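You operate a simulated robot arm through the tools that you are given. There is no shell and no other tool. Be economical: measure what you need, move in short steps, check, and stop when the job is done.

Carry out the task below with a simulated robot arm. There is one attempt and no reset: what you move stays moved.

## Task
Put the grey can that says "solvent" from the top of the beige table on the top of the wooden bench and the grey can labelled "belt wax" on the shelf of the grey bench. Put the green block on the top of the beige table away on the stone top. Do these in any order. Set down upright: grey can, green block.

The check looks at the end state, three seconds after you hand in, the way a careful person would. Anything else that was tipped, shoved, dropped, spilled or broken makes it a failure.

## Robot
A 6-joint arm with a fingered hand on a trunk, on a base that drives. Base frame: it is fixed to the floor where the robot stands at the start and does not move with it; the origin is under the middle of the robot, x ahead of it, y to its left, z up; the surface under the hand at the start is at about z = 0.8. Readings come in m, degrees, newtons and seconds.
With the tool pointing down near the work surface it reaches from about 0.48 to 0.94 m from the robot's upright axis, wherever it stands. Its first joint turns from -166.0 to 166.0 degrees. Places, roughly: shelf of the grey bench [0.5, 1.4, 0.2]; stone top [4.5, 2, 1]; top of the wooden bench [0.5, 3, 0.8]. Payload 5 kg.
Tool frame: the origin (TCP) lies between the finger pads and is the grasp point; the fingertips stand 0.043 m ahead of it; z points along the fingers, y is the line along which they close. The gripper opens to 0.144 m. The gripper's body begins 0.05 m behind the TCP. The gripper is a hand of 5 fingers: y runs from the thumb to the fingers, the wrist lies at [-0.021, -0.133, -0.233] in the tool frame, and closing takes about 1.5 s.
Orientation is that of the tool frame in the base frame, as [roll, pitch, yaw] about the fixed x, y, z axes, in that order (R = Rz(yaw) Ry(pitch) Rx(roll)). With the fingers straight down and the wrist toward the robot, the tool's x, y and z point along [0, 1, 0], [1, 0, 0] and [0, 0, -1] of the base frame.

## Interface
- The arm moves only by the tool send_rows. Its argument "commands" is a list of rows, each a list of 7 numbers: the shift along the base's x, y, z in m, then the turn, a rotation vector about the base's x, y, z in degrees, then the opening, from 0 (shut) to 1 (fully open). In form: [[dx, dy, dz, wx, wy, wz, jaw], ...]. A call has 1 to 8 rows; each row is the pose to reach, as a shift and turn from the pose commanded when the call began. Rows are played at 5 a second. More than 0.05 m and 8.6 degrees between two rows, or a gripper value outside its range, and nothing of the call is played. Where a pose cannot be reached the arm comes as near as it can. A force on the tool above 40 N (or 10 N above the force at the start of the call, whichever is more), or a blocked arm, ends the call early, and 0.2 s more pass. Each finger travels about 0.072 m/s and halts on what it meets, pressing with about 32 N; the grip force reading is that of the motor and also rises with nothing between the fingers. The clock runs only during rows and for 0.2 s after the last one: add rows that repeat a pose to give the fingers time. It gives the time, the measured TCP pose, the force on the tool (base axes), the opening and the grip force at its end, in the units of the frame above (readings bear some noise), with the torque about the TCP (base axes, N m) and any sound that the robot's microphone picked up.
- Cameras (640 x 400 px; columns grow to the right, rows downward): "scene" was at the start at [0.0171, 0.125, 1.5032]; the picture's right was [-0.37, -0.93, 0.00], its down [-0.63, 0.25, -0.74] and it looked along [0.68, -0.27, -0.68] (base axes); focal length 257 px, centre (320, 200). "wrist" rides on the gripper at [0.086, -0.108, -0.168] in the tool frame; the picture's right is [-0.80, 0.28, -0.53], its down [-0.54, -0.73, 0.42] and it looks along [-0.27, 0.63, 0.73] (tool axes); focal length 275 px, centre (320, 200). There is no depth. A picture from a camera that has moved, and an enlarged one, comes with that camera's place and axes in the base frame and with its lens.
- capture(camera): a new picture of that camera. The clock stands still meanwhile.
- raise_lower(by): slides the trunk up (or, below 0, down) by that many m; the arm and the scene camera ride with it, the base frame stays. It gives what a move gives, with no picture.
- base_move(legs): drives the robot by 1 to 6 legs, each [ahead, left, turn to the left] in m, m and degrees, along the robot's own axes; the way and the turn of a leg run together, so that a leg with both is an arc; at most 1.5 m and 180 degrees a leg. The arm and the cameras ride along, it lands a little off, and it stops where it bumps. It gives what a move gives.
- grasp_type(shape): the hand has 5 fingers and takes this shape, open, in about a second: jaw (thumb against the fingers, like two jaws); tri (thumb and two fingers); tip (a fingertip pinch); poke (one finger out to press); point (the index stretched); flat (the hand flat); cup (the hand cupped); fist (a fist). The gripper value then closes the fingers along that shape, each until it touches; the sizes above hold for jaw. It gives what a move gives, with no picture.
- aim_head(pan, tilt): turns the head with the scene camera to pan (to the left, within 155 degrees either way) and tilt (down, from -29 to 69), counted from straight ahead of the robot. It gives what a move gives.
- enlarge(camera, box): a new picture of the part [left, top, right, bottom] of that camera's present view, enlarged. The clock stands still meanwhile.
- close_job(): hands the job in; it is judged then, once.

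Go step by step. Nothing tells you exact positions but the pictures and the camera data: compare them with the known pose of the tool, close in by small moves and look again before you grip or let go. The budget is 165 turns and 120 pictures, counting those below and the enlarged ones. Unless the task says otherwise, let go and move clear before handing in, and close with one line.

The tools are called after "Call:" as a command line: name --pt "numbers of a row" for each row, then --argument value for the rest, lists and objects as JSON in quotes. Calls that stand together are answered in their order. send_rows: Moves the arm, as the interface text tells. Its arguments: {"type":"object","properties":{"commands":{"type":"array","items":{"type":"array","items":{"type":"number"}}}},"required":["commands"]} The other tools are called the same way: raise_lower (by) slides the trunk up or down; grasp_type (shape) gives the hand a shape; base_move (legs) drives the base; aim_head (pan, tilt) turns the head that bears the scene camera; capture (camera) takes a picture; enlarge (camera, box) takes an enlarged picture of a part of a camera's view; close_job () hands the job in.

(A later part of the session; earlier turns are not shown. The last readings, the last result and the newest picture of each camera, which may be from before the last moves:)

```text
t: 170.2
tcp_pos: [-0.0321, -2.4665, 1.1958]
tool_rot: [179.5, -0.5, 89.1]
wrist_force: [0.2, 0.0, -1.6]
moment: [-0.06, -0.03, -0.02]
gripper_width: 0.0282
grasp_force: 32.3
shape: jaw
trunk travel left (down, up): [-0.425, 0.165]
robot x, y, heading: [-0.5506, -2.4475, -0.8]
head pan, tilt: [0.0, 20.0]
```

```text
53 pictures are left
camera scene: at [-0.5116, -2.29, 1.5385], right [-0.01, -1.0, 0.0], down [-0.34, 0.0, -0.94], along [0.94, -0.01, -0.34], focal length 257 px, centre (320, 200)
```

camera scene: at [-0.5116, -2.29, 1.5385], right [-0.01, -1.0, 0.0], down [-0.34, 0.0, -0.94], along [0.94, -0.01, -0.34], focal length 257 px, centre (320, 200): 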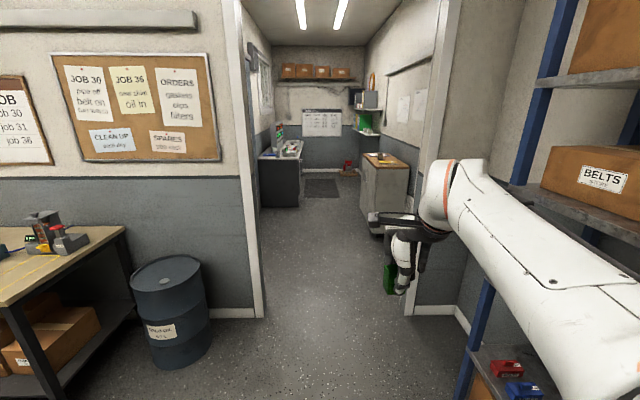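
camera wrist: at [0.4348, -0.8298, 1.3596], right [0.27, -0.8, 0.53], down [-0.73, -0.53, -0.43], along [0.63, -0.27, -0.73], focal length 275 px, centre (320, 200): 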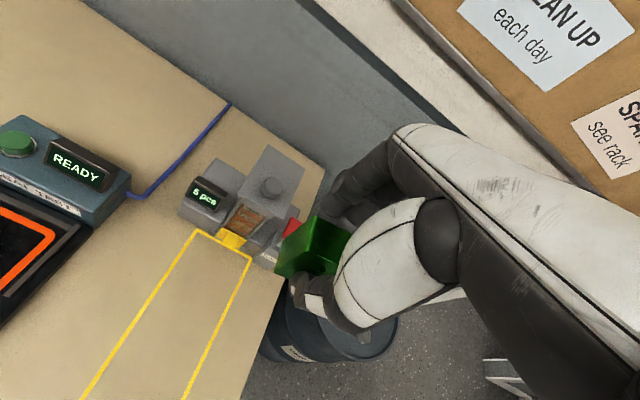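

The doorway centre is at y≈−2.43; I'm aligned. Drive ahead through it and look left for the stone top.

Call:
base_move --legs '[[1.4, 0, 0.8], [0.9, 0, 0]]'

Call:
aim_head --pan 15 --tilt 20

Call:
capture --camera "scene"

Call:
aim_head --pan 75 --tilt 20

Call:
capture --camera "scene"

```text
t: 181.4
tcp_pos: [2.2406, -2.3854, 1.1942]
tool_rot: [179.5, -0.5, 92.2]
wrist_force: [-0.5, -0.9, -2.2]
moment: [0.0, 0.01, -0.04]
gripper_width: 0.028
grasp_force: 32.4
shape: jaw
trunk travel left (down, up): [-0.425, 0.165]
robot x, y, heading: [1.7286, -2.3895, 2.6]
head pan, tilt: [0.0, 20.0]
```

```text
t: 182.2
tcp_pos: [2.2413, -2.3862, 1.1953]
tool_rot: [179.5, -0.6, 92.0]
wrist_force: [-0.1, 0.0, -1.9]
moment: [-0.02, 0.01, -0.02]
gripper_width: 0.0281
grasp_force: 32.1
shape: jaw
trunk travel left (down, up): [-0.425, 0.165]
robot x, y, heading: [1.7264, -2.3923, 2.4]
head pan, tilt: [15.0, 20.0]
```

```text
52 pictures are left
camera scene: at [1.7481, -2.2101, 1.5385], right [0.3, -0.95, 0.0], down [-0.33, -0.1, -0.94], along [0.9, 0.28, -0.34], focal length 257 px, centre (320, 200)
```

scene: 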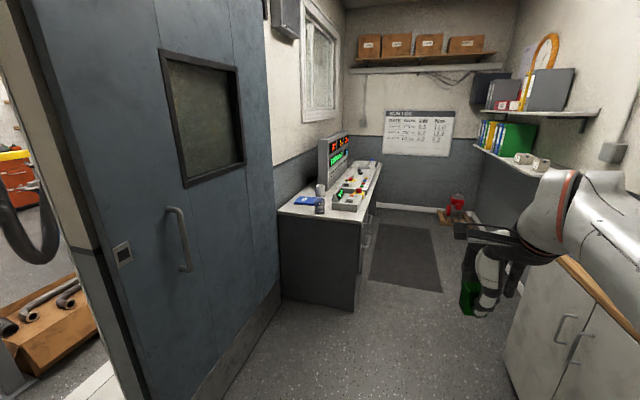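

```text
t: 183.5
tcp_pos: [2.2393, -2.3857, 1.193]
tool_rot: [179.5, -0.5, 92.1]
wrist_force: [-0.1, 0.0, -0.9]
moment: [0.01, -0.03, -0.02]
gripper_width: 0.0281
grasp_force: 31.9
shape: jaw
trunk travel left (down, up): [-0.425, 0.165]
robot x, y, heading: [1.7252, -2.3907, 2.4]
head pan, tilt: [75.0, 20.0]
```

```text
51 pictures are left
camera scene: at [1.6795, -2.1472, 1.5385], right [0.98, -0.22, 0.0], down [-0.07, -0.33, -0.94], along [0.2, 0.92, -0.34], focal length 257 px, centre (320, 200)
```

scene: 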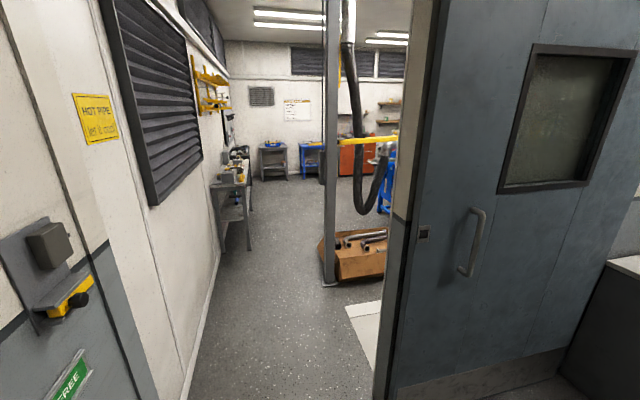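

A doorway to the left leads to the next room, which must hold the stone top. Turn left 90° and look along it.

Call:
base_move --legs '[[0, 0, 87.6]]'

Call:
aim_head --pan 0 --tilt 35

Call:
capture --camera "scene"

Call:
aim_head --pan 0 --tilt 10

Call:
capture --camera "scene"

```text
t: 187.7
tcp_pos: [1.7302, -1.8779, 1.1944]
tool_rot: [179.6, -0.5, -179.2]
wrist_force: [0.1, 0.3, -1.3]
moment: [0.02, -0.03, -0.01]
gripper_width: 0.0281
grasp_force: 31.8
shape: jaw
trunk travel left (down, up): [-0.425, 0.165]
robot x, y, heading: [1.7281, -2.3926, 91.3]
head pan, tilt: [75.0, 20.0]
```

```text
t: 189.2
tcp_pos: [1.7319, -1.8768, 1.1949]
tool_rot: [179.6, -0.5, -179.2]
wrist_force: [0.0, 0.6, -0.7]
moment: [0.01, 0.0, -0.03]
gripper_width: 0.028
grasp_force: 31.3
shape: jaw
trunk travel left (down, up): [-0.425, 0.165]
robot x, y, heading: [1.7227, -2.3923, 91.3]
head pan, tilt: [0.0, 35.0]
```

```text
50 pictures are left
camera scene: at [1.5695, -2.3665, 1.5147], right [1.0, 0.02, 0.0], down [0.01, -0.57, -0.82], along [-0.02, 0.82, -0.57], focal length 257 px, centre (320, 200)
```

scene: 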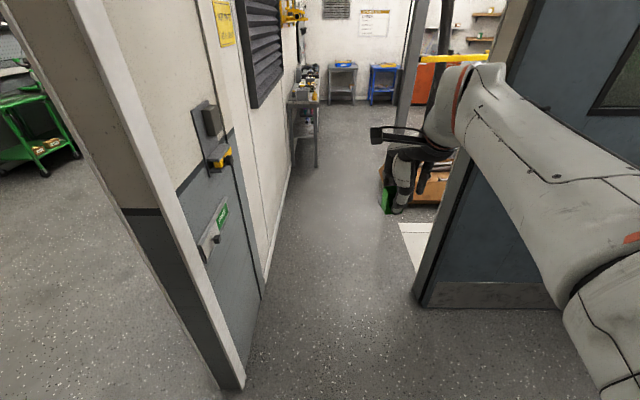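

```text
t: 190.0
tcp_pos: [1.7313, -1.8767, 1.1953]
tool_rot: [179.5, -0.5, -179.2]
wrist_force: [0.5, 0.1, -1.9]
moment: [-0.01, -0.01, 0.0]
gripper_width: 0.0282
grasp_force: 32.3
shape: jaw
trunk travel left (down, up): [-0.425, 0.165]
robot x, y, heading: [1.7259, -2.3953, 91.3]
head pan, tilt: [0.0, 10.0]
```

```text
49 pictures are left
camera scene: at [1.5695, -2.3616, 1.5547], right [1.0, 0.02, 0.0], down [0.0, -0.17, -0.98], along [-0.02, 0.98, -0.17], focal length 257 px, centre (320, 200)
```

scene: 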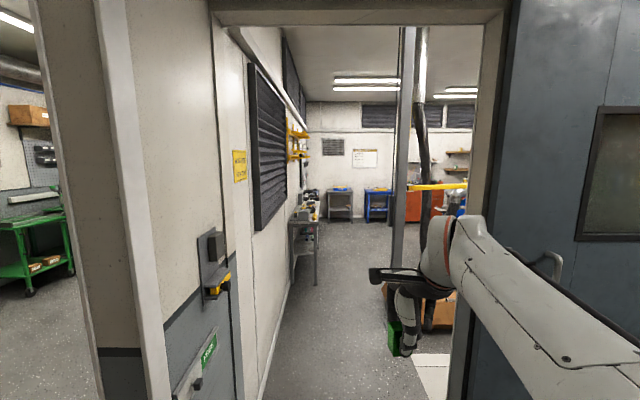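

Opening spans x≈1.16–2.19 at y≈−1.37. Shift slightly left and drive ahead 1.4 m.

Call:
base_move --legs '[[0, 0.05, -1.3], [1.4, 0, 0]]'

Call:
aim_head --pan -20 --tilt 25

Call:
capture --camera "scene"

```text
t: 197.5
tcp_pos: [1.6946, -0.4865, 1.1939]
tool_rot: [179.5, -0.5, 179.4]
wrist_force: [0.1, 1.1, -1.7]
moment: [0.0, -0.02, 0.01]
gripper_width: 0.0278
grasp_force: 31.7
shape: jaw
trunk travel left (down, up): [-0.425, 0.165]
robot x, y, heading: [1.6791, -1.0027, 89.9]
head pan, tilt: [0.0, 10.0]
```

```text
t: 198.3
tcp_pos: [1.6955, -0.4865, 1.1948]
tool_rot: [179.5, -0.4, 179.4]
wrist_force: [0.3, -0.8, -2.1]
moment: [0.0, 0.0, 0.01]
gripper_width: 0.0278
grasp_force: 31.9
shape: jaw
trunk travel left (down, up): [-0.425, 0.165]
robot x, y, heading: [1.6775, -1.0, 90.1]
head pan, tilt: [-20.0, 25.0]
```

```text
48 pictures are left
camera scene: at [1.552, -0.9736, 1.5305], right [0.94, -0.34, 0.0], down [-0.14, -0.4, -0.91], along [0.31, 0.85, -0.42], focal length 257 px, centre (320, 200)
```

scene: 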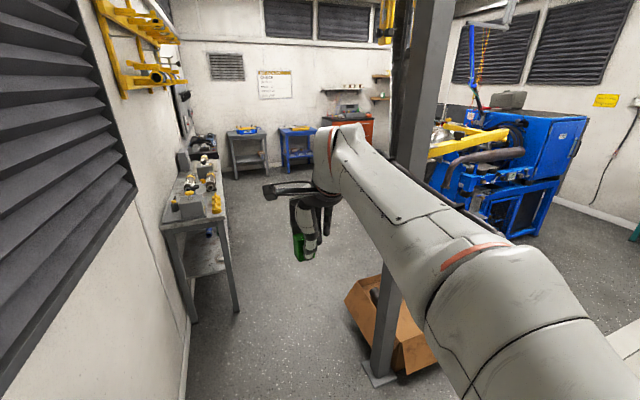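

Post at (2.18,−0.24), side bench from y 0.5, x<1.46. I'll thread between them: ahead, then slightly right.

Call:
base_move --legs '[[0.95, 0, 0], [0.5, -0.17, 0], [0.4, 0, 0]]'

Call:
aim_head --pan -65 --tilt 20

Call:
capture --camera "scene"

Call:
aim_head --pan -20 --tilt 20

Call:
capture --camera "scene"

```text
t: 208.1
tcp_pos: [1.847, 1.3691, 1.1948]
tool_rot: [179.4, -0.5, -179.8]
wrist_force: [1.2, 0.1, -1.0]
moment: [-0.03, -0.01, 0.01]
gripper_width: 0.0278
grasp_force: 31.8
shape: jaw
trunk travel left (down, up): [-0.425, 0.165]
robot x, y, heading: [1.8346, 0.8571, 91.0]
head pan, tilt: [-20.0, 25.0]
```

```text
t: 209.2
tcp_pos: [1.8465, 1.3684, 1.1943]
tool_rot: [179.5, -0.5, -179.9]
wrist_force: [0.1, 0.2, -1.5]
moment: [0.0, -0.01, -0.04]
gripper_width: 0.0279
grasp_force: 32.6
shape: jaw
trunk travel left (down, up): [-0.425, 0.165]
robot x, y, heading: [1.8332, 0.8546, 90.8]
head pan, tilt: [-65.0, 20.0]
```

```text
47 pictures are left
camera scene: at [1.7642, 0.8334, 1.5385], right [0.43, -0.9, 0.0], down [-0.31, -0.15, -0.94], along [0.85, 0.41, -0.34], focal length 257 px, centre (320, 200)
```

scene: 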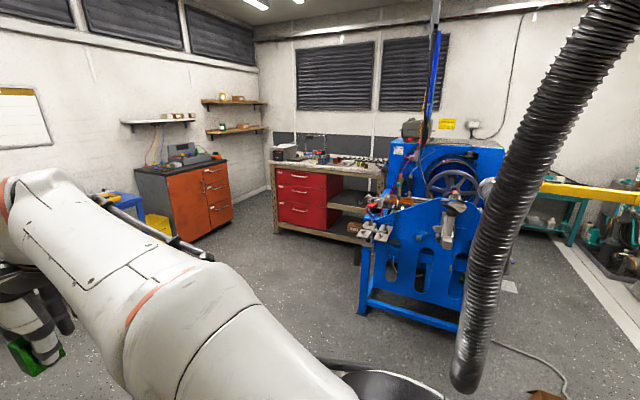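

```text
t: 210.3
tcp_pos: [1.8469, 1.3685, 1.1938]
tool_rot: [179.5, -0.4, -179.8]
wrist_force: [0.8, 0.8, -2.4]
moment: [0.04, 0.02, -0.01]
gripper_width: 0.0284
grasp_force: 31.9
shape: jaw
trunk travel left (down, up): [-0.425, 0.165]
robot x, y, heading: [1.8357, 0.8555, 91.0]
head pan, tilt: [-20.0, 20.0]
```

```text
46 pictures are left
camera scene: at [1.7113, 0.8808, 1.5385], right [0.94, -0.33, 0.0], down [-0.11, -0.32, -0.94], along [0.31, 0.89, -0.34], focal length 257 px, centre (320, 200)
```

scene: 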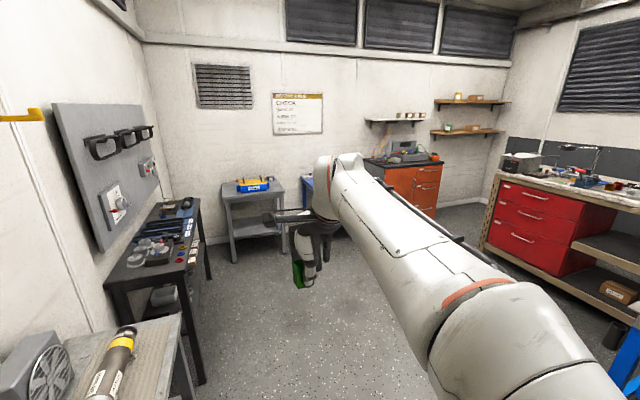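

The red-drawer bench with the stone top stands at x≈4.25+, y≈1.65–2.7. Move ahead-right to about (2.15,2.2), then face +x.

Call:
base_move --legs '[[0.25, -0.05, 0], [0.5, -0.27, 0], [0.6, 0, 0], [0, 0, -91]]'

Call:
aim_head --pan 0 --tilt 25

Call:
capture --camera "scene"

```text
t: 222.0
tcp_pos: [2.6462, 2.1911, 1.1935]
tool_rot: [179.6, -0.4, 88.1]
wrist_force: [-0.8, 0.3, -2.0]
moment: [-0.05, 0.0, 0.03]
gripper_width: 0.0278
grasp_force: 32.0
shape: jaw
trunk travel left (down, up): [-0.425, 0.165]
robot x, y, heading: [2.1327, 2.2208, -1.4]
head pan, tilt: [-20.0, 20.0]
```

```text
t: 222.8
tcp_pos: [2.6459, 2.1916, 1.1939]
tool_rot: [179.5, -0.6, 88.1]
wrist_force: [-0.5, -0.2, -1.3]
moment: [-0.01, 0.02, -0.01]
gripper_width: 0.0278
grasp_force: 31.9
shape: jaw
trunk travel left (down, up): [-0.425, 0.165]
robot x, y, heading: [2.1293, 2.2169, -1.7]
head pan, tilt: [0.0, 25.0]
```

```text
45 pictures are left
camera scene: at [2.1685, 2.3762, 1.5304], right [-0.03, -1.0, 0.0], down [-0.42, 0.01, -0.91], along [0.91, -0.02, -0.42], focal length 257 px, centre (320, 200)
```

scene: 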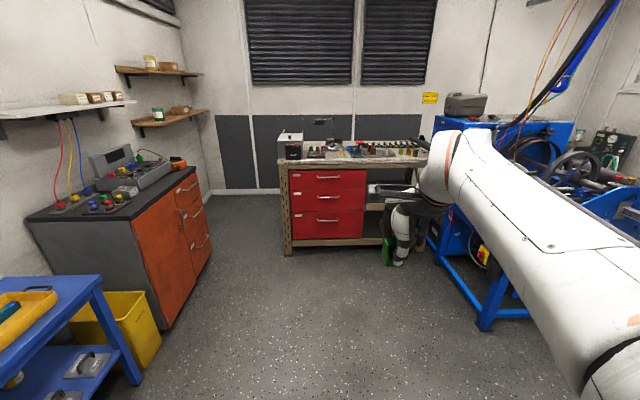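

Drive closer, 1.1 m ahead, and look at the stone top.

Call:
base_move --legs '[[1.1, 0.02, 1.6]]'

Call:
aim_head --pan 0 --tilt 30

Call:
capture --camera "scene"

Call:
capture --camera "wrist"

```text
t: 228.3
tcp_pos: [3.719, 2.2151, 1.1946]
tool_rot: [179.5, -0.5, 90.0]
wrist_force: [0.6, -0.2, -1.6]
moment: [0.0, 0.0, 0.0]
gripper_width: 0.0278
grasp_force: 32.4
shape: jaw
trunk travel left (down, up): [-0.425, 0.165]
robot x, y, heading: [3.2081, 2.2329, 0.1]
head pan, tilt: [0.0, 25.0]
```

```text
t: 229.0
tcp_pos: [3.7205, 2.2168, 1.1946]
tool_rot: [179.5, -0.5, 89.9]
wrist_force: [-0.6, -0.5, -1.7]
moment: [-0.01, 0.02, -0.04]
gripper_width: 0.0279
grasp_force: 31.9
shape: jaw
trunk travel left (down, up): [-0.425, 0.165]
robot x, y, heading: [3.207, 2.228, 0.4]
head pan, tilt: [0.0, 30.0]
```

```text
44 pictures are left
camera scene: at [3.2352, 2.3863, 1.5225], right [0.01, -1.0, 0.0], down [-0.5, 0.0, -0.87], along [0.87, 0.01, -0.5], focal length 257 px, centre (320, 200)
```

scene: 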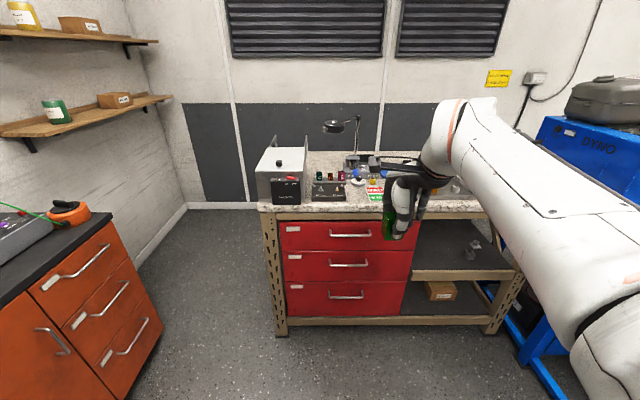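

```text
43 pictures are left
camera wrist: at [3.6102, 2.3002, 1.3624], right [0.28, -0.8, 0.53], down [-0.72, -0.54, -0.43], along [0.63, -0.26, -0.73], focal length 275 px, centre (320, 200)
```

wrist: 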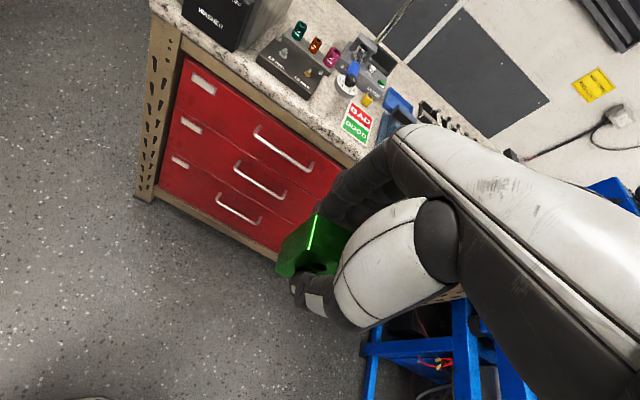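

The top is crowded; raise the trunk and zoom in to find a free spot.

Call:
raise_lower --by 0.16

Call:
base_move --legs '[[0.25, 0, 0]]'

Call:
capture --camera "scene"

Call:
capture --camera "wrist"

```text
t: 230.8
tcp_pos: [3.7197, 2.216, 1.3538]
tool_rot: [179.5, -0.4, 89.9]
wrist_force: [0.1, -0.6, -1.5]
moment: [-0.01, 0.0, -0.02]
gripper_width: 0.0278
grasp_force: 31.5
shape: jaw
trunk travel left (down, up): [-0.585, 0.005]
robot x, y, heading: [3.2061, 2.2284, 0.4]
head pan, tilt: [0.0, 30.0]
```

```text
t: 232.7
tcp_pos: [3.9716, 2.2168, 1.3546]
tool_rot: [179.6, -0.5, 89.9]
wrist_force: [0.2, 0.4, -1.9]
moment: [-0.01, 0.05, -0.01]
gripper_width: 0.0278
grasp_force: 32.1
shape: jaw
trunk travel left (down, up): [-0.585, 0.005]
robot x, y, heading: [3.4554, 2.2319, 0.1]
head pan, tilt: [0.0, 30.0]
```

```text
42 pictures are left
camera scene: at [3.4867, 2.3877, 1.6824], right [0.01, -1.0, 0.0], down [-0.5, 0.0, -0.87], along [0.87, 0.0, -0.5], focal length 257 px, centre (320, 200)
```

scene: 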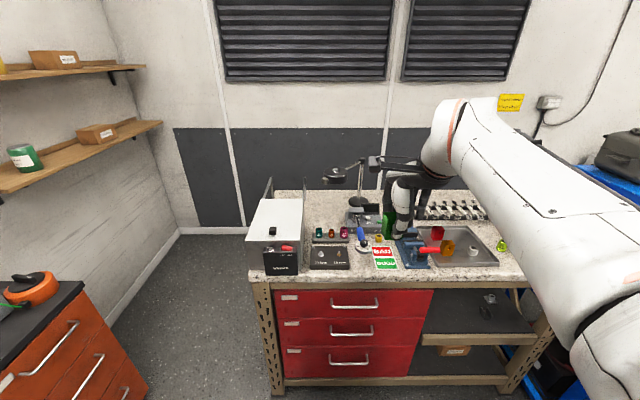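

```text
41 pictures are left
camera wrist: at [3.8615, 2.3013, 1.5221], right [0.28, -0.8, 0.53], down [-0.72, -0.54, -0.43], along [0.63, -0.26, -0.73], focal length 275 px, centre (320, 200)
```

wrist: 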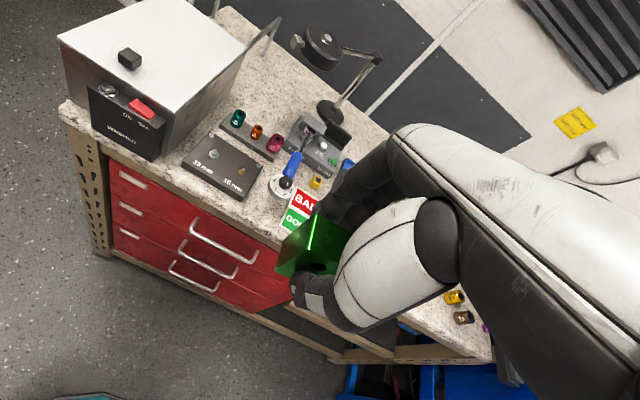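

Call:
enlarge --camera "scene" --box '[240, 160, 520, 300]'

Call:
enlarge --camera "wrist" --box '[150, 0, 450, 240]'

```text
2.29 times, centred on (380, 230) of scene
camera zoom: at [3.4867, 2.3877, 1.6824], right [0.01, -1.0, 0.0], down [-0.5, 0.0, -0.87], along [0.87, 0.0, -0.5], focal length 588 px, centre (183, 131)
```

zoom: 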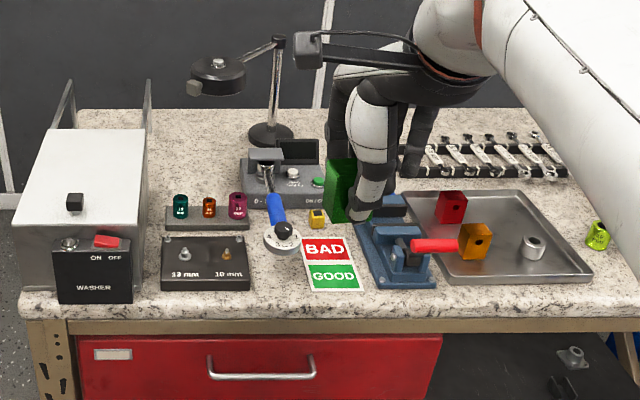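

```text
1.67 times, centred on (300, 120) of wrist
camera zoom: at [3.8615, 2.3013, 1.5221], right [0.28, -0.8, 0.53], down [-0.72, -0.54, -0.43], along [0.63, -0.26, -0.73], focal length 459 px, centre (353, 333)
```

zoom: 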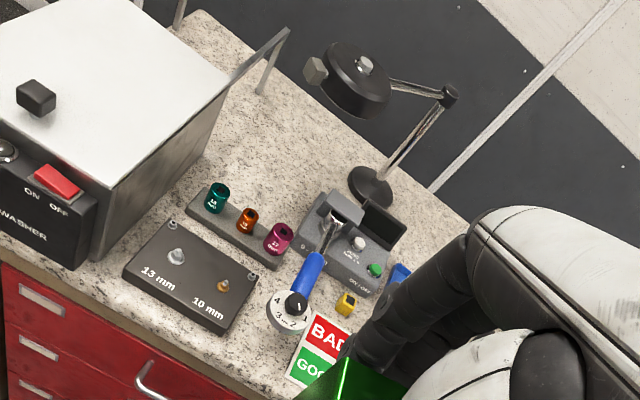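

Crowded top. I'll swing the hand right a bit to see the hidden middle and back areas.

Call:
send_rows --pt "0 -0.045 0 0 0 0 0.08" --pt "0 -0.09 0 0 0 0 0.08" --pt "0 -0.135 0 0 0 0 0.08" --pt "0 -0.18 0 0 0 0 0.08" --pt "0 -0.225 0 0 0 0 0.08" --pt "0 -0.27 0 0 0 0 0.08" --pt "0 -0.315 0 0 0 0 0.08"

Call:
enlarge --camera "scene" --box '[240, 140, 520, 315]'

Call:
capture --camera "wrist"

```text
t: 234.2
tcp_pos: [3.9733, 1.8987, 1.3515]
tool_rot: [179.6, -0.6, 89.9]
wrist_force: [0.3, -0.7, -2.0]
moment: [0.06, 0.0, 0.02]
gripper_width: 0.0281
grasp_force: 31.8
shape: jaw
trunk travel left (down, up): [-0.585, 0.005]
robot x, y, heading: [3.4544, 2.2316, 0.3]
head pan, tilt: [0.0, 30.0]
```

```text
2.29 times, centred on (380, 228) of scene
camera zoom: at [3.4862, 2.3862, 1.6825], right [0.0, -1.0, 0.0], down [-0.5, 0.0, -0.87], along [0.87, 0.0, -0.5], focal length 588 px, centre (183, 137)
```

zoom: 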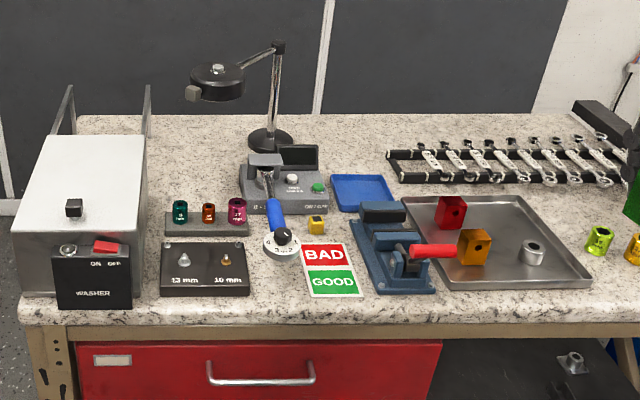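

```text
37 pictures are left
camera wrist: at [3.8635, 1.982, 1.5197], right [0.28, -0.8, 0.53], down [-0.72, -0.54, -0.43], along [0.63, -0.26, -0.73], focal length 275 px, centre (320, 200)
```

wrist: 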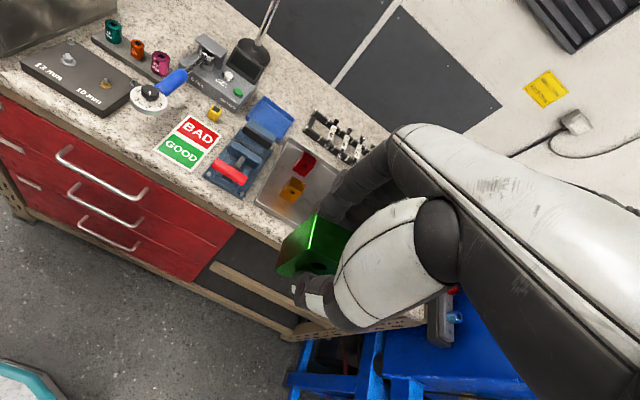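

A free patch exists at the back between the lamp base and the spanner rack, near (4.61,2.02). Recentre the arm, strafe right 0.15 and advance 0.28.

Call:
send_rows --pt "0 0.045 0 0 0 0 0.08" --pt "0 0.09 0 0 0 0 0.08" --pt "0 0.135 0 0 0 0 0.08" --pt "0 0.18 0 0 0 0 0.08" --pt "0 0.225 0 0 0 0 0.08" --pt "0 0.27 0 0 0 0 0.08"

Call:
base_move --legs '[[0, -0.15, 0], [0.27, 0, 0]]'

Call:
aim_head --pan 0 --tilt 35

Call:
capture --camera "scene"

Call:
capture --camera "wrist"

```text
t: 235.7
tcp_pos: [3.9696, 2.1728, 1.3522]
tool_rot: [179.5, -0.5, 89.8]
wrist_force: [-0.3, 1.2, -1.4]
moment: [-0.01, -0.02, 0.02]
gripper_width: 0.0279
grasp_force: 31.5
shape: jaw
trunk travel left (down, up): [-0.585, 0.005]
robot x, y, heading: [3.453, 2.2293, 0.4]
head pan, tilt: [0.0, 30.0]
```

```text
t: 238.5
tcp_pos: [4.2418, 2.02, 1.3512]
tool_rot: [179.6, -0.5, 89.5]
wrist_force: [0.9, -0.9, -2.0]
moment: [-0.03, 0.01, 0.0]
gripper_width: 0.0278
grasp_force: 31.6
shape: jaw
trunk travel left (down, up): [-0.585, 0.005]
robot x, y, heading: [3.724, 2.0828, 0.1]
head pan, tilt: [0.0, 30.0]
```

```text
t: 239.2
tcp_pos: [4.2429, 2.0197, 1.3523]
tool_rot: [179.6, -0.5, 89.5]
wrist_force: [-0.3, -0.4, -1.7]
moment: [0.01, 0.0, -0.03]
gripper_width: 0.0277
grasp_force: 32.2
shape: jaw
trunk travel left (down, up): [-0.585, 0.005]
robot x, y, heading: [3.7238, 2.0794, 0.1]
head pan, tilt: [0.0, 35.0]
```

```text
36 pictures are left
camera scene: at [3.7556, 2.2384, 1.6747], right [0.0, -1.0, 0.0], down [-0.57, 0.0, -0.82], along [0.82, 0.0, -0.57], focal length 257 px, centre (320, 200)
```

scene: 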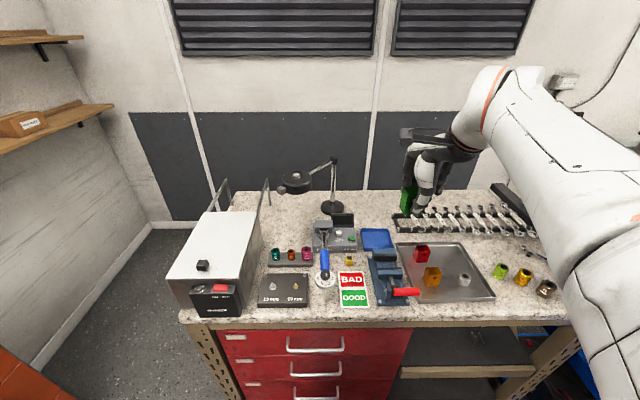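

```text
35 pictures are left
camera wrist: at [4.1331, 2.1049, 1.5203], right [0.27, -0.8, 0.53], down [-0.73, -0.53, -0.43], along [0.63, -0.27, -0.73], focal length 275 px, centre (320, 200)
```

wrist: 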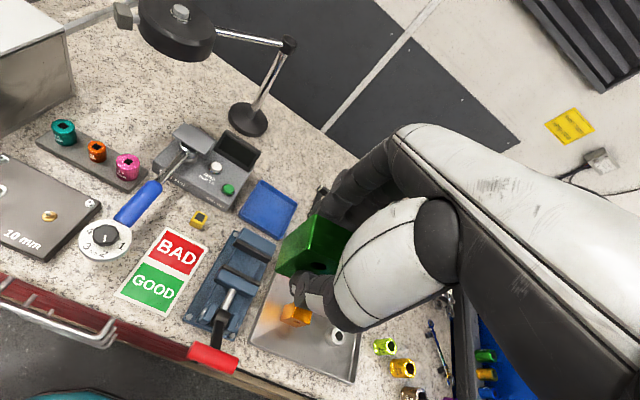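

Target patch (4.64, 2.04). Advance 0.05 m, extend over it at height, then check.

Call:
base_move --legs '[[0.05, 0, 0]]'

Call:
send_rows --pt "0.045 0.003 0 0 0 0 0.08" --pt "0.09 0.006 0 0 0 0 0.08" --pt "0.135 0.009 0 0 0 0 0.08" --pt "0.18 0.012 0 0 0 0 0.08" --pt "0.225 0.015 0 0 0 0 0.08" --pt "0.27 0.018 0 0 0 0 0.08" --pt "0.315 0.02 0 0 0 0 0.08" --pt "0.345 0.02 0 0.3 0.4 0 0.08"

Call:
capture --camera "scene"

Call:
capture --camera "wrist"

```text
t: 240.1
tcp_pos: [4.2928, 2.0189, 1.3521]
tool_rot: [179.6, -0.5, 89.5]
wrist_force: [0.9, -0.1, -2.0]
moment: [-0.01, 0.07, 0.0]
gripper_width: 0.0279
grasp_force: 31.9
shape: jaw
trunk travel left (down, up): [-0.585, 0.005]
robot x, y, heading: [3.7721, 2.0815, -0.2]
head pan, tilt: [0.0, 35.0]
```

```text
t: 241.9
tcp_pos: [4.6254, 2.0418, 1.3414]
tool_rot: [179.9, -0.7, 89.4]
wrist_force: [-0.8, 0.2, 4.0]
moment: [-0.08, -0.06, -0.02]
gripper_width: 0.0281
grasp_force: 32.5
shape: jaw
out of reach, approached as far as the arm can: row 8
trunk travel left (down, up): [-0.585, 0.005]
robot x, y, heading: [3.776, 2.0814, 0.1]
head pan, tilt: [0.0, 35.0]
```

```text
34 pictures are left
camera scene: at [3.8065, 2.2385, 1.6748], right [0.0, -1.0, 0.0], down [-0.57, 0.0, -0.82], along [0.82, 0.0, -0.57], focal length 257 px, centre (320, 200)
```

scene: 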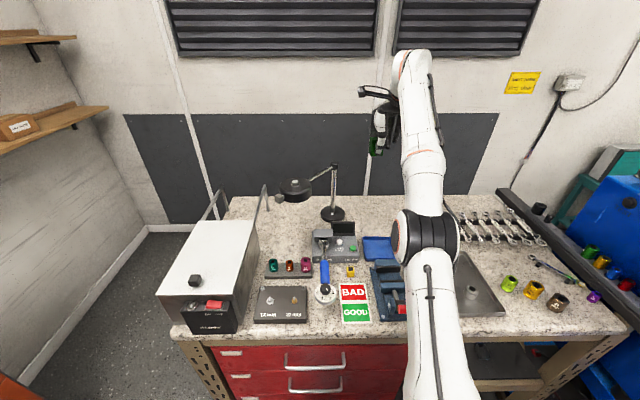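

```text
33 pictures are left
camera wrist: at [4.5169, 2.1251, 1.5111], right [0.27, -0.81, 0.52], down [-0.73, -0.53, -0.43], along [0.63, -0.26, -0.73], focal length 275 px, centre (320, 200)
```

wrist: 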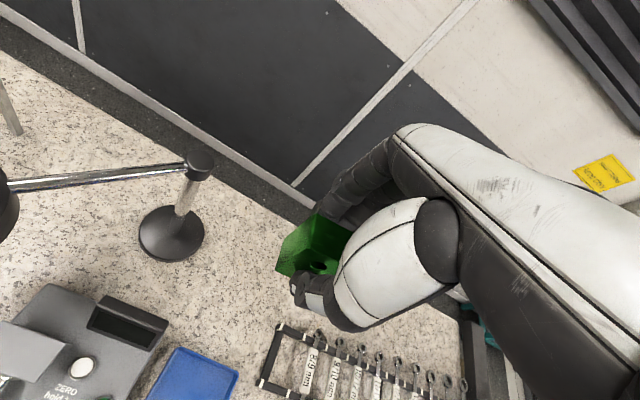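

Clear below: target lies between lamp base and rack. Descend to z≈1.13 and check.

Call:
send_rows --pt "0 0 -0.04 0 0 0 0.08" --pt "0 0 -0.08 0 0 0 0.08" --pt "0 0 -0.12 0 0 0 0.08" --pt "0 0 -0.16 0 0 0 0.08" --pt "0 0 -0.2 0 0 0 0.08" --pt "0 0 -0.22 0 0 0 0.08" --pt "0 0 -0.22 0 0 0 0.08"

Call:
capture --camera "wrist"

Call:
enlarge --camera "scene" --box '[260, 120, 500, 280]'

```text
t: 243.5
tcp_pos: [4.7026, 2.0276, 1.1427]
tool_rot: [179.9, -0.8, 89.4]
wrist_force: [-1.6, 0.2, 0.8]
moment: [-0.08, -0.05, 0.04]
gripper_width: 0.0279
grasp_force: 32.5
shape: jaw
out of reach, approached as far as the arm can: row 1, 2, 3, 4, 5, 6, 7
trunk travel left (down, up): [-0.585, 0.005]
robot x, y, heading: [3.7796, 2.0818, -0.0]
head pan, tilt: [0.0, 35.0]
```

```text
32 pictures are left
camera wrist: at [4.5956, 2.1107, 1.3123], right [0.28, -0.81, 0.52], down [-0.73, -0.53, -0.43], along [0.63, -0.26, -0.73], focal length 275 px, centre (320, 200)
```

wrist: 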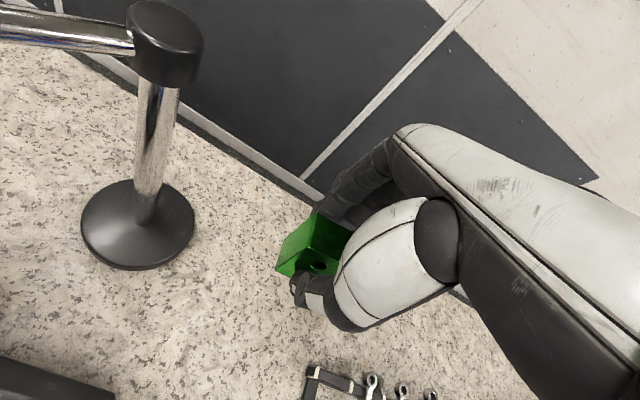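

```text
2.50 times, centred on (380, 200) of scene
camera zoom: at [3.8027, 2.2389, 1.6748], right [0.0, -1.0, 0.0], down [-0.57, 0.0, -0.82], along [0.82, 0.0, -0.57], focal length 643 px, centre (170, 200)
```

zoom: 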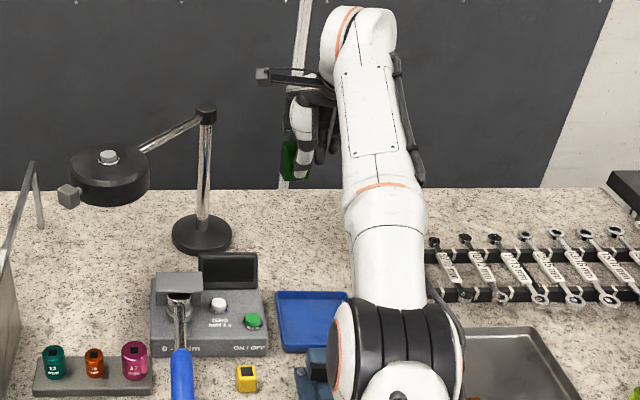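

The hand overshot to x≈4.70. Pull back 0.06 m and recheck.

Call:
send_rows --pt "-0.03 0.005 0 0 0 0 0.08" --pt "-0.06 0.01 0 0 0 0 0.08" --pt "-0.06 0.01 0 0 0 0 0.08"

Call:
capture --camera "wrist"

```text
t: 244.3
tcp_pos: [4.701, 2.0276, 1.1531]
tool_rot: [-179.9, -0.6, 89.5]
wrist_force: [0.0, 0.7, -1.3]
moment: [-0.01, -0.02, -0.02]
gripper_width: 0.0277
grasp_force: 31.9
shape: jaw
out of reach, approached as far as the arm can: row 1, 2, 3
trunk travel left (down, up): [-0.585, 0.005]
robot x, y, heading: [3.7759, 2.0846, 0.2]
head pan, tilt: [0.0, 35.0]
```

```text
30 pictures are left
camera wrist: at [4.594, 2.1119, 1.3233], right [0.28, -0.81, 0.52], down [-0.73, -0.53, -0.43], along [0.62, -0.26, -0.74], focal length 275 px, centre (320, 200)
```

wrist: 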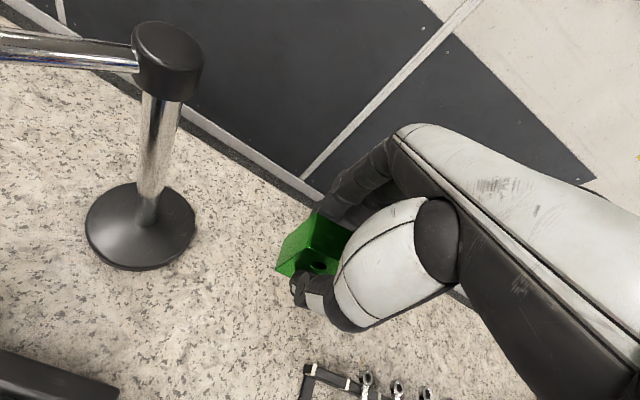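

Command and measurement disagree (arm near full stretch). Retract more to unlock it.

Call:
send_rows --pt "-0.03 0 0.0 0 0 0 0.08" --pt "-0.06 0 0.0 0 0 0 0.08" --pt "-0.09 0 0.0 0 0 0 0.08" --pt "-0.09 0 0 0 0 0 0.08"

```text
t: 245.3
tcp_pos: [4.6958, 2.0228, 1.1698]
tool_rot: [-179.9, -0.7, 89.5]
wrist_force: [0.9, -0.1, -2.1]
moment: [-0.02, 0.01, 0.01]
gripper_width: 0.0277
grasp_force: 32.1
shape: jaw
out of reach, approached as far as the arm can: row 1, 2, 3, 4
trunk travel left (down, up): [-0.585, 0.005]
robot x, y, heading: [3.7733, 2.0809, -0.1]
head pan, tilt: [0.0, 35.0]
```

Call:
send_rows --pt "-0.04 0 0 0 0 0 0.08" --pt "-0.08 0 0 0 0 0 0.08" --pt "-0.12 0 0 0 0 0 0.08" --pt "-0.12 0 0 0 0 0 0.08"

```text
t: 246.3
tcp_pos: [4.6846, 2.0114, 1.1997]
tool_rot: [-180.0, -0.8, 89.5]
wrist_force: [0.2, 0.6, -2.6]
moment: [-0.03, 0.01, 0.02]
gripper_width: 0.0278
grasp_force: 32.5
shape: jaw
out of reach, approached as far as the arm can: row 1, 2, 3, 4
trunk travel left (down, up): [-0.585, 0.005]
robot x, y, heading: [3.7825, 2.0832, -0.2]
head pan, tilt: [0.0, 35.0]
```

Call:
send_rows --pt "-0.04 0 0 0 0 0 0.08" --pt "-0.08 0 0 0 0 0 0.08" --pt "-0.12 0 0 0 0 0 0.08" --pt "-0.12 0 0 0 0 0 0.08"

Call:
capture --camera "wrist"

```text
t: 247.3
tcp_pos: [4.6702, 1.9994, 1.2327]
tool_rot: [-179.8, -0.9, 89.4]
wrist_force: [-0.1, -0.1, -2.1]
moment: [-0.01, 0.05, 0.03]
gripper_width: 0.0277
grasp_force: 32.2
shape: jaw
out of reach, approached as far as the arm can: row 1, 2, 3, 4
trunk travel left (down, up): [-0.585, 0.005]
robot x, y, heading: [3.7781, 2.0815, 0.2]
head pan, tilt: [0.0, 35.0]
```

```text
29 pictures are left
camera wrist: at [4.5631, 2.0844, 1.4023], right [0.28, -0.81, 0.52], down [-0.73, -0.53, -0.43], along [0.62, -0.26, -0.74], focal length 275 px, centre (320, 200)
```

wrist: 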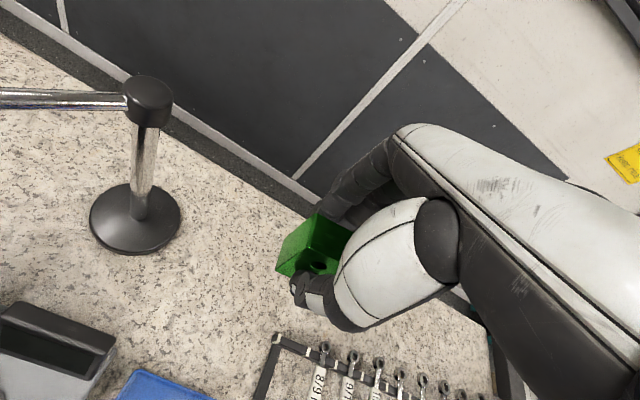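

The elbow is stuck straight (singular) so commands only slide along the reach limit. I'll back the base away 0.2 m and bend the elbow there in free space.

Call:
base_move --legs '[[-0.2, 0, 0]]'

Call:
send_rows --pt "0 0 0 0 0 0 0.08"

Call:
capture --camera "scene"

```text
t: 248.9
tcp_pos: [4.469, 2.0025, 1.2342]
tool_rot: [-180.0, -0.8, 89.5]
wrist_force: [0.0, -0.4, -1.4]
moment: [0.0, 0.01, -0.02]
gripper_width: 0.0277
grasp_force: 32.4
shape: jaw
trunk travel left (down, up): [-0.585, 0.005]
robot x, y, heading: [3.5738, 2.0821, -0.0]
head pan, tilt: [0.0, 35.0]
```

```text
t: 249.3
tcp_pos: [4.4697, 2.0024, 1.2327]
tool_rot: [-179.8, -0.9, 89.7]
wrist_force: [-0.3, 0.4, -0.6]
moment: [-0.01, -0.02, 0.0]
gripper_width: 0.0277
grasp_force: 32.5
shape: jaw
trunk travel left (down, up): [-0.585, 0.005]
robot x, y, heading: [3.5787, 2.08, 0.1]
head pan, tilt: [0.0, 35.0]
```

```text
28 pictures are left
camera scene: at [3.604, 2.2383, 1.6747], right [0.0, -1.0, 0.0], down [-0.57, 0.0, -0.82], along [0.82, 0.0, -0.57], focal length 257 px, centre (320, 200)
```

scene: 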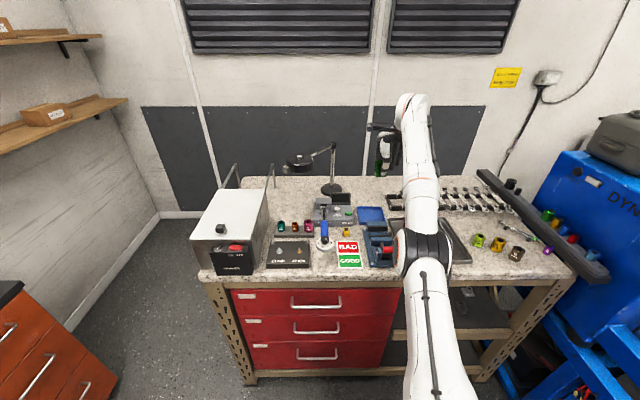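

The command reset to the actual pose. Now retract in −x with a small rise.

Call:
send_rows --pt "-0.02 0 0.01 0 0 0 0.08" --pt "-0.05 0 0.02 0 0 0 0.08" --pt "-0.09 0 0.03 0 0 0 0.08" --pt "-0.13 0 0.04 0 0 0 0.08" --pt "-0.13 0 0.04 0 0 0 0.08"

```text
t: 250.5
tcp_pos: [4.4278, 1.9904, 1.3149]
tool_rot: [-179.8, -0.9, 89.8]
wrist_force: [0.4, -0.2, -2.1]
moment: [-0.01, 0.02, 0.02]
gripper_width: 0.0282
grasp_force: 32.5
shape: jaw
out of reach, approached as far as the arm can: row 1, 2, 3, 4, 5
trunk travel left (down, up): [-0.585, 0.005]
robot x, y, heading: [3.5743, 2.0822, 0.1]
head pan, tilt: [0.0, 35.0]
```

Call:
base_move --legs '[[-0.1, 0, 0]]'

Call:
send_rows --pt "0 0 0 0 -5 0 0.08" --pt "0 0 0 0 -10 0 0.08" --pt "0 0 0 0 -10 0 0.08"

```text
t: 251.7
tcp_pos: [4.3277, 1.9905, 1.3159]
tool_rot: [-179.9, -0.8, 89.7]
wrist_force: [-1.6, 0.9, -0.1]
moment: [-0.03, -0.08, 0.01]
gripper_width: 0.0281
grasp_force: 31.4
shape: jaw
trunk travel left (down, up): [-0.585, 0.005]
robot x, y, heading: [3.4761, 2.0806, 0.2]
head pan, tilt: [0.0, 35.0]
```

```text
t: 252.4
tcp_pos: [4.3677, 1.9827, 1.338]
tool_rot: [170.3, -0.9, 89.8]
wrist_force: [-0.5, -0.5, -1.5]
moment: [-0.02, 0.01, -0.03]
gripper_width: 0.0275
grasp_force: 32.3
shape: jaw
out of reach, approached as far as the arm can: row 1, 2, 3
trunk travel left (down, up): [-0.585, 0.005]
robot x, y, heading: [3.4774, 2.0827, 0.1]
head pan, tilt: [0.0, 35.0]
```

Still singular. I'll back into open floor and drive the hand down, which should flex the elbow.

Call:
base_move --legs '[[-0.55, 0.1, 0]]'

Call:
send_rows --pt "-0.01 0 -0.045 0 2 0 0.08" --pt "-0.02 0 -0.09 0 4 0 0.08" --pt "-0.03 0 -0.135 0 6 0 0.08" --pt "-0.04 0 -0.18 0 8 0 0.08" --pt "-0.05 0 -0.225 0 10 0 0.08" --pt "-0.06 0 -0.27 0 10 0 0.08" --pt "-0.07 0 -0.315 0 10 0 0.08" --pt "-0.08 0 -0.36 0 10 0 0.08"

```text
t: 255.7
tcp_pos: [3.8183, 2.0813, 1.3398]
tool_rot: [170.2, -0.9, 89.6]
wrist_force: [-0.5, 0.8, -2.3]
moment: [0.02, -0.06, -0.01]
gripper_width: 0.0277
grasp_force: 31.7
shape: jaw
trunk travel left (down, up): [-0.585, 0.005]
robot x, y, heading: [2.93, 2.1808, -0.0]
head pan, tilt: [0.0, 35.0]
```

```text
t: 257.4
tcp_pos: [3.8595, 2.0581, 1.0804]
tool_rot: [-179.7, -0.8, 89.4]
wrist_force: [-0.5, -0.1, -0.3]
moment: [-0.04, -0.06, -0.02]
gripper_width: 0.0279
grasp_force: 32.0
shape: jaw
out of reach, approached as far as the arm can: row 1, 2, 3, 4, 5, 6, 7, 8
trunk travel left (down, up): [-0.585, 0.005]
robot x, y, heading: [2.9292, 2.1848, -0.1]
head pan, tilt: [0.0, 35.0]
```

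Call:
send_rows --pt "-0.02 0 -0.04 0 0 0 0.08" --pt "-0.04 0 -0.08 0 0 0 0.08" --pt "-0.06 0 -0.12 0 0 0 0.08" --pt "-0.08 0 -0.16 0 0 0 0.08" --pt "-0.1 0 -0.2 0 0 0 0.08" --pt "-0.12 0 -0.24 0 0 0 0.08" --pt "-0.14 0 -0.28 0 0 0 0.08" --pt "-0.16 0 -0.32 0 0 0 0.08"

Call:
capture --camera "scene"

```text
t: 259.1
tcp_pos: [3.8803, 2.0499, 0.8415]
tool_rot: [175.9, -1.0, 90.5]
wrist_force: [3.3, -1.1, 10.6]
moment: [-0.16, 0.4, 0.05]
gripper_width: 0.0272
grasp_force: 31.8
shape: jaw
out of reach, approached as far as the arm can: row 1, 2, 3, 4, 5, 6, 7, 8
trunk travel left (down, up): [-0.585, 0.005]
robot x, y, heading: [2.932, 2.1796, -0.2]
head pan, tilt: [0.0, 35.0]
stopped in row 8: the force on the tool passed its limit at 61 N (the readings are from after the stop); the commanded pose is now the measured one
```

```text
27 pictures are left
camera scene: at [2.9601, 2.3378, 1.6749], right [0.0, -1.0, 0.0], down [-0.57, 0.0, -0.82], along [0.82, 0.0, -0.57], focal length 257 px, centre (320, 200)
```

scene: 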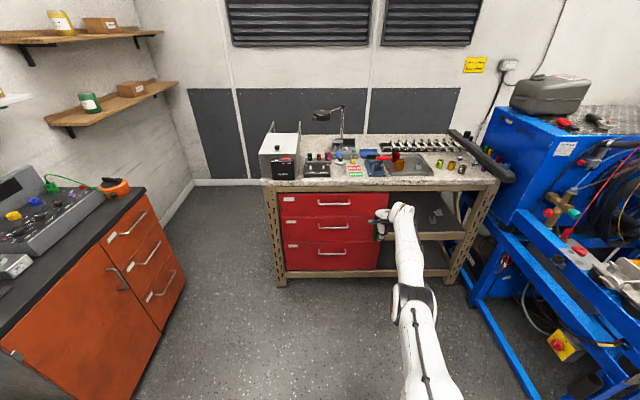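

A contact stopped it (61 N), probably near the bench's front. Back away and inspect closely.

Call:
base_move --legs '[[-0.25, 0, 0]]'

Call:
enlarge --camera "scene" --box '[250, 100, 530, 290]'

Call:
capture --camera "wrist"

```text
t: 260.9
tcp_pos: [3.6187, 2.0479, 0.8272]
tool_rot: [177.1, -1.3, 90.2]
wrist_force: [0.2, -0.2, -0.7]
moment: [0.02, 0.05, 0.01]
gripper_width: 0.0275
grasp_force: 31.8
shape: jaw
trunk travel left (down, up): [-0.585, 0.005]
robot x, y, heading: [2.6757, 2.1826, -0.5]
head pan, tilt: [0.0, 35.0]
```

```text
2.11 times, centred on (390, 195) of scene
camera zoom: at [2.7053, 2.3391, 1.6747], right [-0.01, -1.0, 0.0], down [-0.57, 0.0, -0.82], along [0.82, -0.01, -0.57], focal length 541 px, centre (173, 210)
```

zoom: 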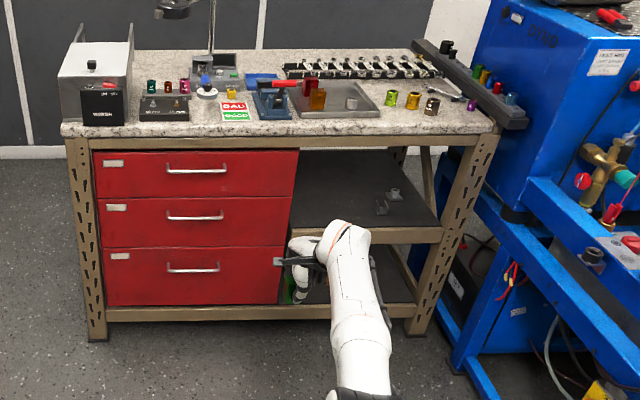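

```text
25 pictures are left
camera wrist: at [3.5019, 2.1281, 0.9922], right [0.26, -0.81, 0.53], down [-0.7, -0.53, -0.47], along [0.66, -0.25, -0.7], focal length 275 px, centre (320, 200)
```

wrist: 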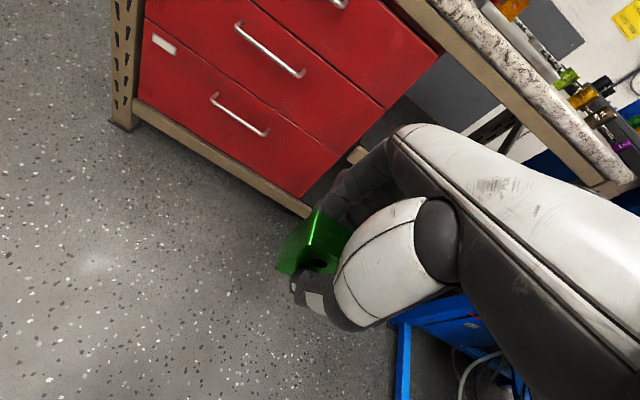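

Nothing appears disturbed and the block is still held. In open floor now; try pulling inward and down again.

Call:
send_rows --pt "-0.03 0 -0.03 0 0 0 0.08" --pt "-0.06 0 -0.06 0 0 0 0.08" --pt "-0.1 0 -0.09 0 0 0 0.08" --pt "-0.14 0 -0.12 0 0 0 0.08" --pt "-0.18 0 -0.15 0 0 0 0.08" --pt "-0.22 0 -0.17 0 0 0 0.08" --pt "-0.26 0 -0.19 0 0 0 0.08" --pt "-0.26 0 -0.19 0 0 0 0.08"

```text
t: 262.7
tcp_pos: [3.36, 2.0479, 0.6393]
tool_rot: [177.1, -1.4, 90.1]
wrist_force: [-0.3, -0.1, -1.6]
moment: [-0.02, 0.01, 0.02]
gripper_width: 0.0276
grasp_force: 32.1
shape: jaw
out of reach, approached as far as the arm can: row 1
trunk travel left (down, up): [-0.585, 0.005]
robot x, y, heading: [2.6738, 2.1842, -0.2]
head pan, tilt: [0.0, 35.0]
```

The elbow is free again. Level the hand and raise it to travel height.

Call:
send_rows --pt "-0.005 0 0.045 -0.2 0.4 0 0.08" --pt "-0.01 0.005 0.09 -0.4 0.8 0 0.08" --pt "-0.015 0.01 0.135 -0.6 1.2 0 0.08" --pt "-0.02 0.015 0.18 -0.8 1.6 0 0.08" --pt "-0.025 0.02 0.225 -1 2 0 0.08" --pt "-0.03 0.025 0.27 -1.2 2.4 0 0.08" --pt "-0.03 0.03 0.315 -1.4 2.9 0 0.08" --pt "-0.03 0.03 0.36 -1.4 2.9 0 0.08"

Call:
send_rows --pt "-0.01 0.01 0.045 0 0 0 0.08" --pt "-0.02 0.02 0.09 0 0 0 0.08" --pt "-0.03 0.03 0.135 0 0 0 0.08" --pt "-0.04 0.04 0.18 0 0 0 0.08" --pt "-0.05 0.05 0.225 0 0 0 0.08" --pt "-0.06 0.06 0.27 0 0 0 0.08" --pt "-0.06 0.06 0.29 0 0 0 0.08"

Call:
capture --camera "wrist"

```text
t: 264.5
tcp_pos: [3.3292, 2.0772, 0.9982]
tool_rot: [-180.0, -0.4, 90.0]
wrist_force: [-1.2, 0.0, -3.5]
moment: [0.0, -0.11, 0.0]
gripper_width: 0.0274
grasp_force: 32.6
shape: jaw
trunk travel left (down, up): [-0.585, 0.005]
robot x, y, heading: [2.6742, 2.1837, -0.3]
head pan, tilt: [0.0, 35.0]
```

```text
t: 266.1
tcp_pos: [3.2666, 2.1364, 1.2892]
tool_rot: [-180.0, -0.1, 90.2]
wrist_force: [-0.3, -0.4, -1.4]
moment: [-0.04, 0.01, 0.01]
gripper_width: 0.0278
grasp_force: 31.6
shape: jaw
trunk travel left (down, up): [-0.585, 0.005]
robot x, y, heading: [2.6743, 2.1846, -0.3]
head pan, tilt: [0.0, 35.0]
```

```text
24 pictures are left
camera wrist: at [3.1593, 2.2224, 1.457], right [0.29, -0.8, 0.53], down [-0.72, -0.54, -0.42], along [0.63, -0.26, -0.73], focal length 275 px, centre (320, 200)
```

wrist: 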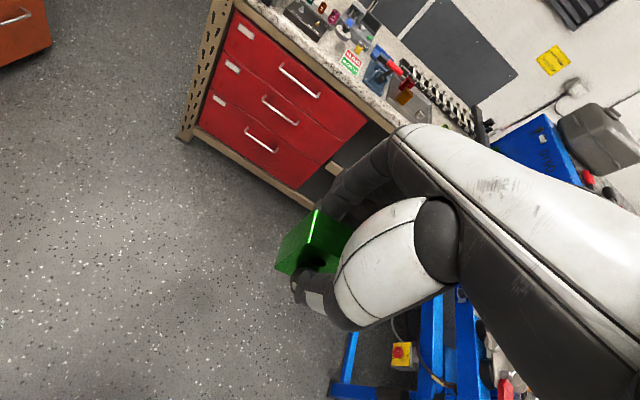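

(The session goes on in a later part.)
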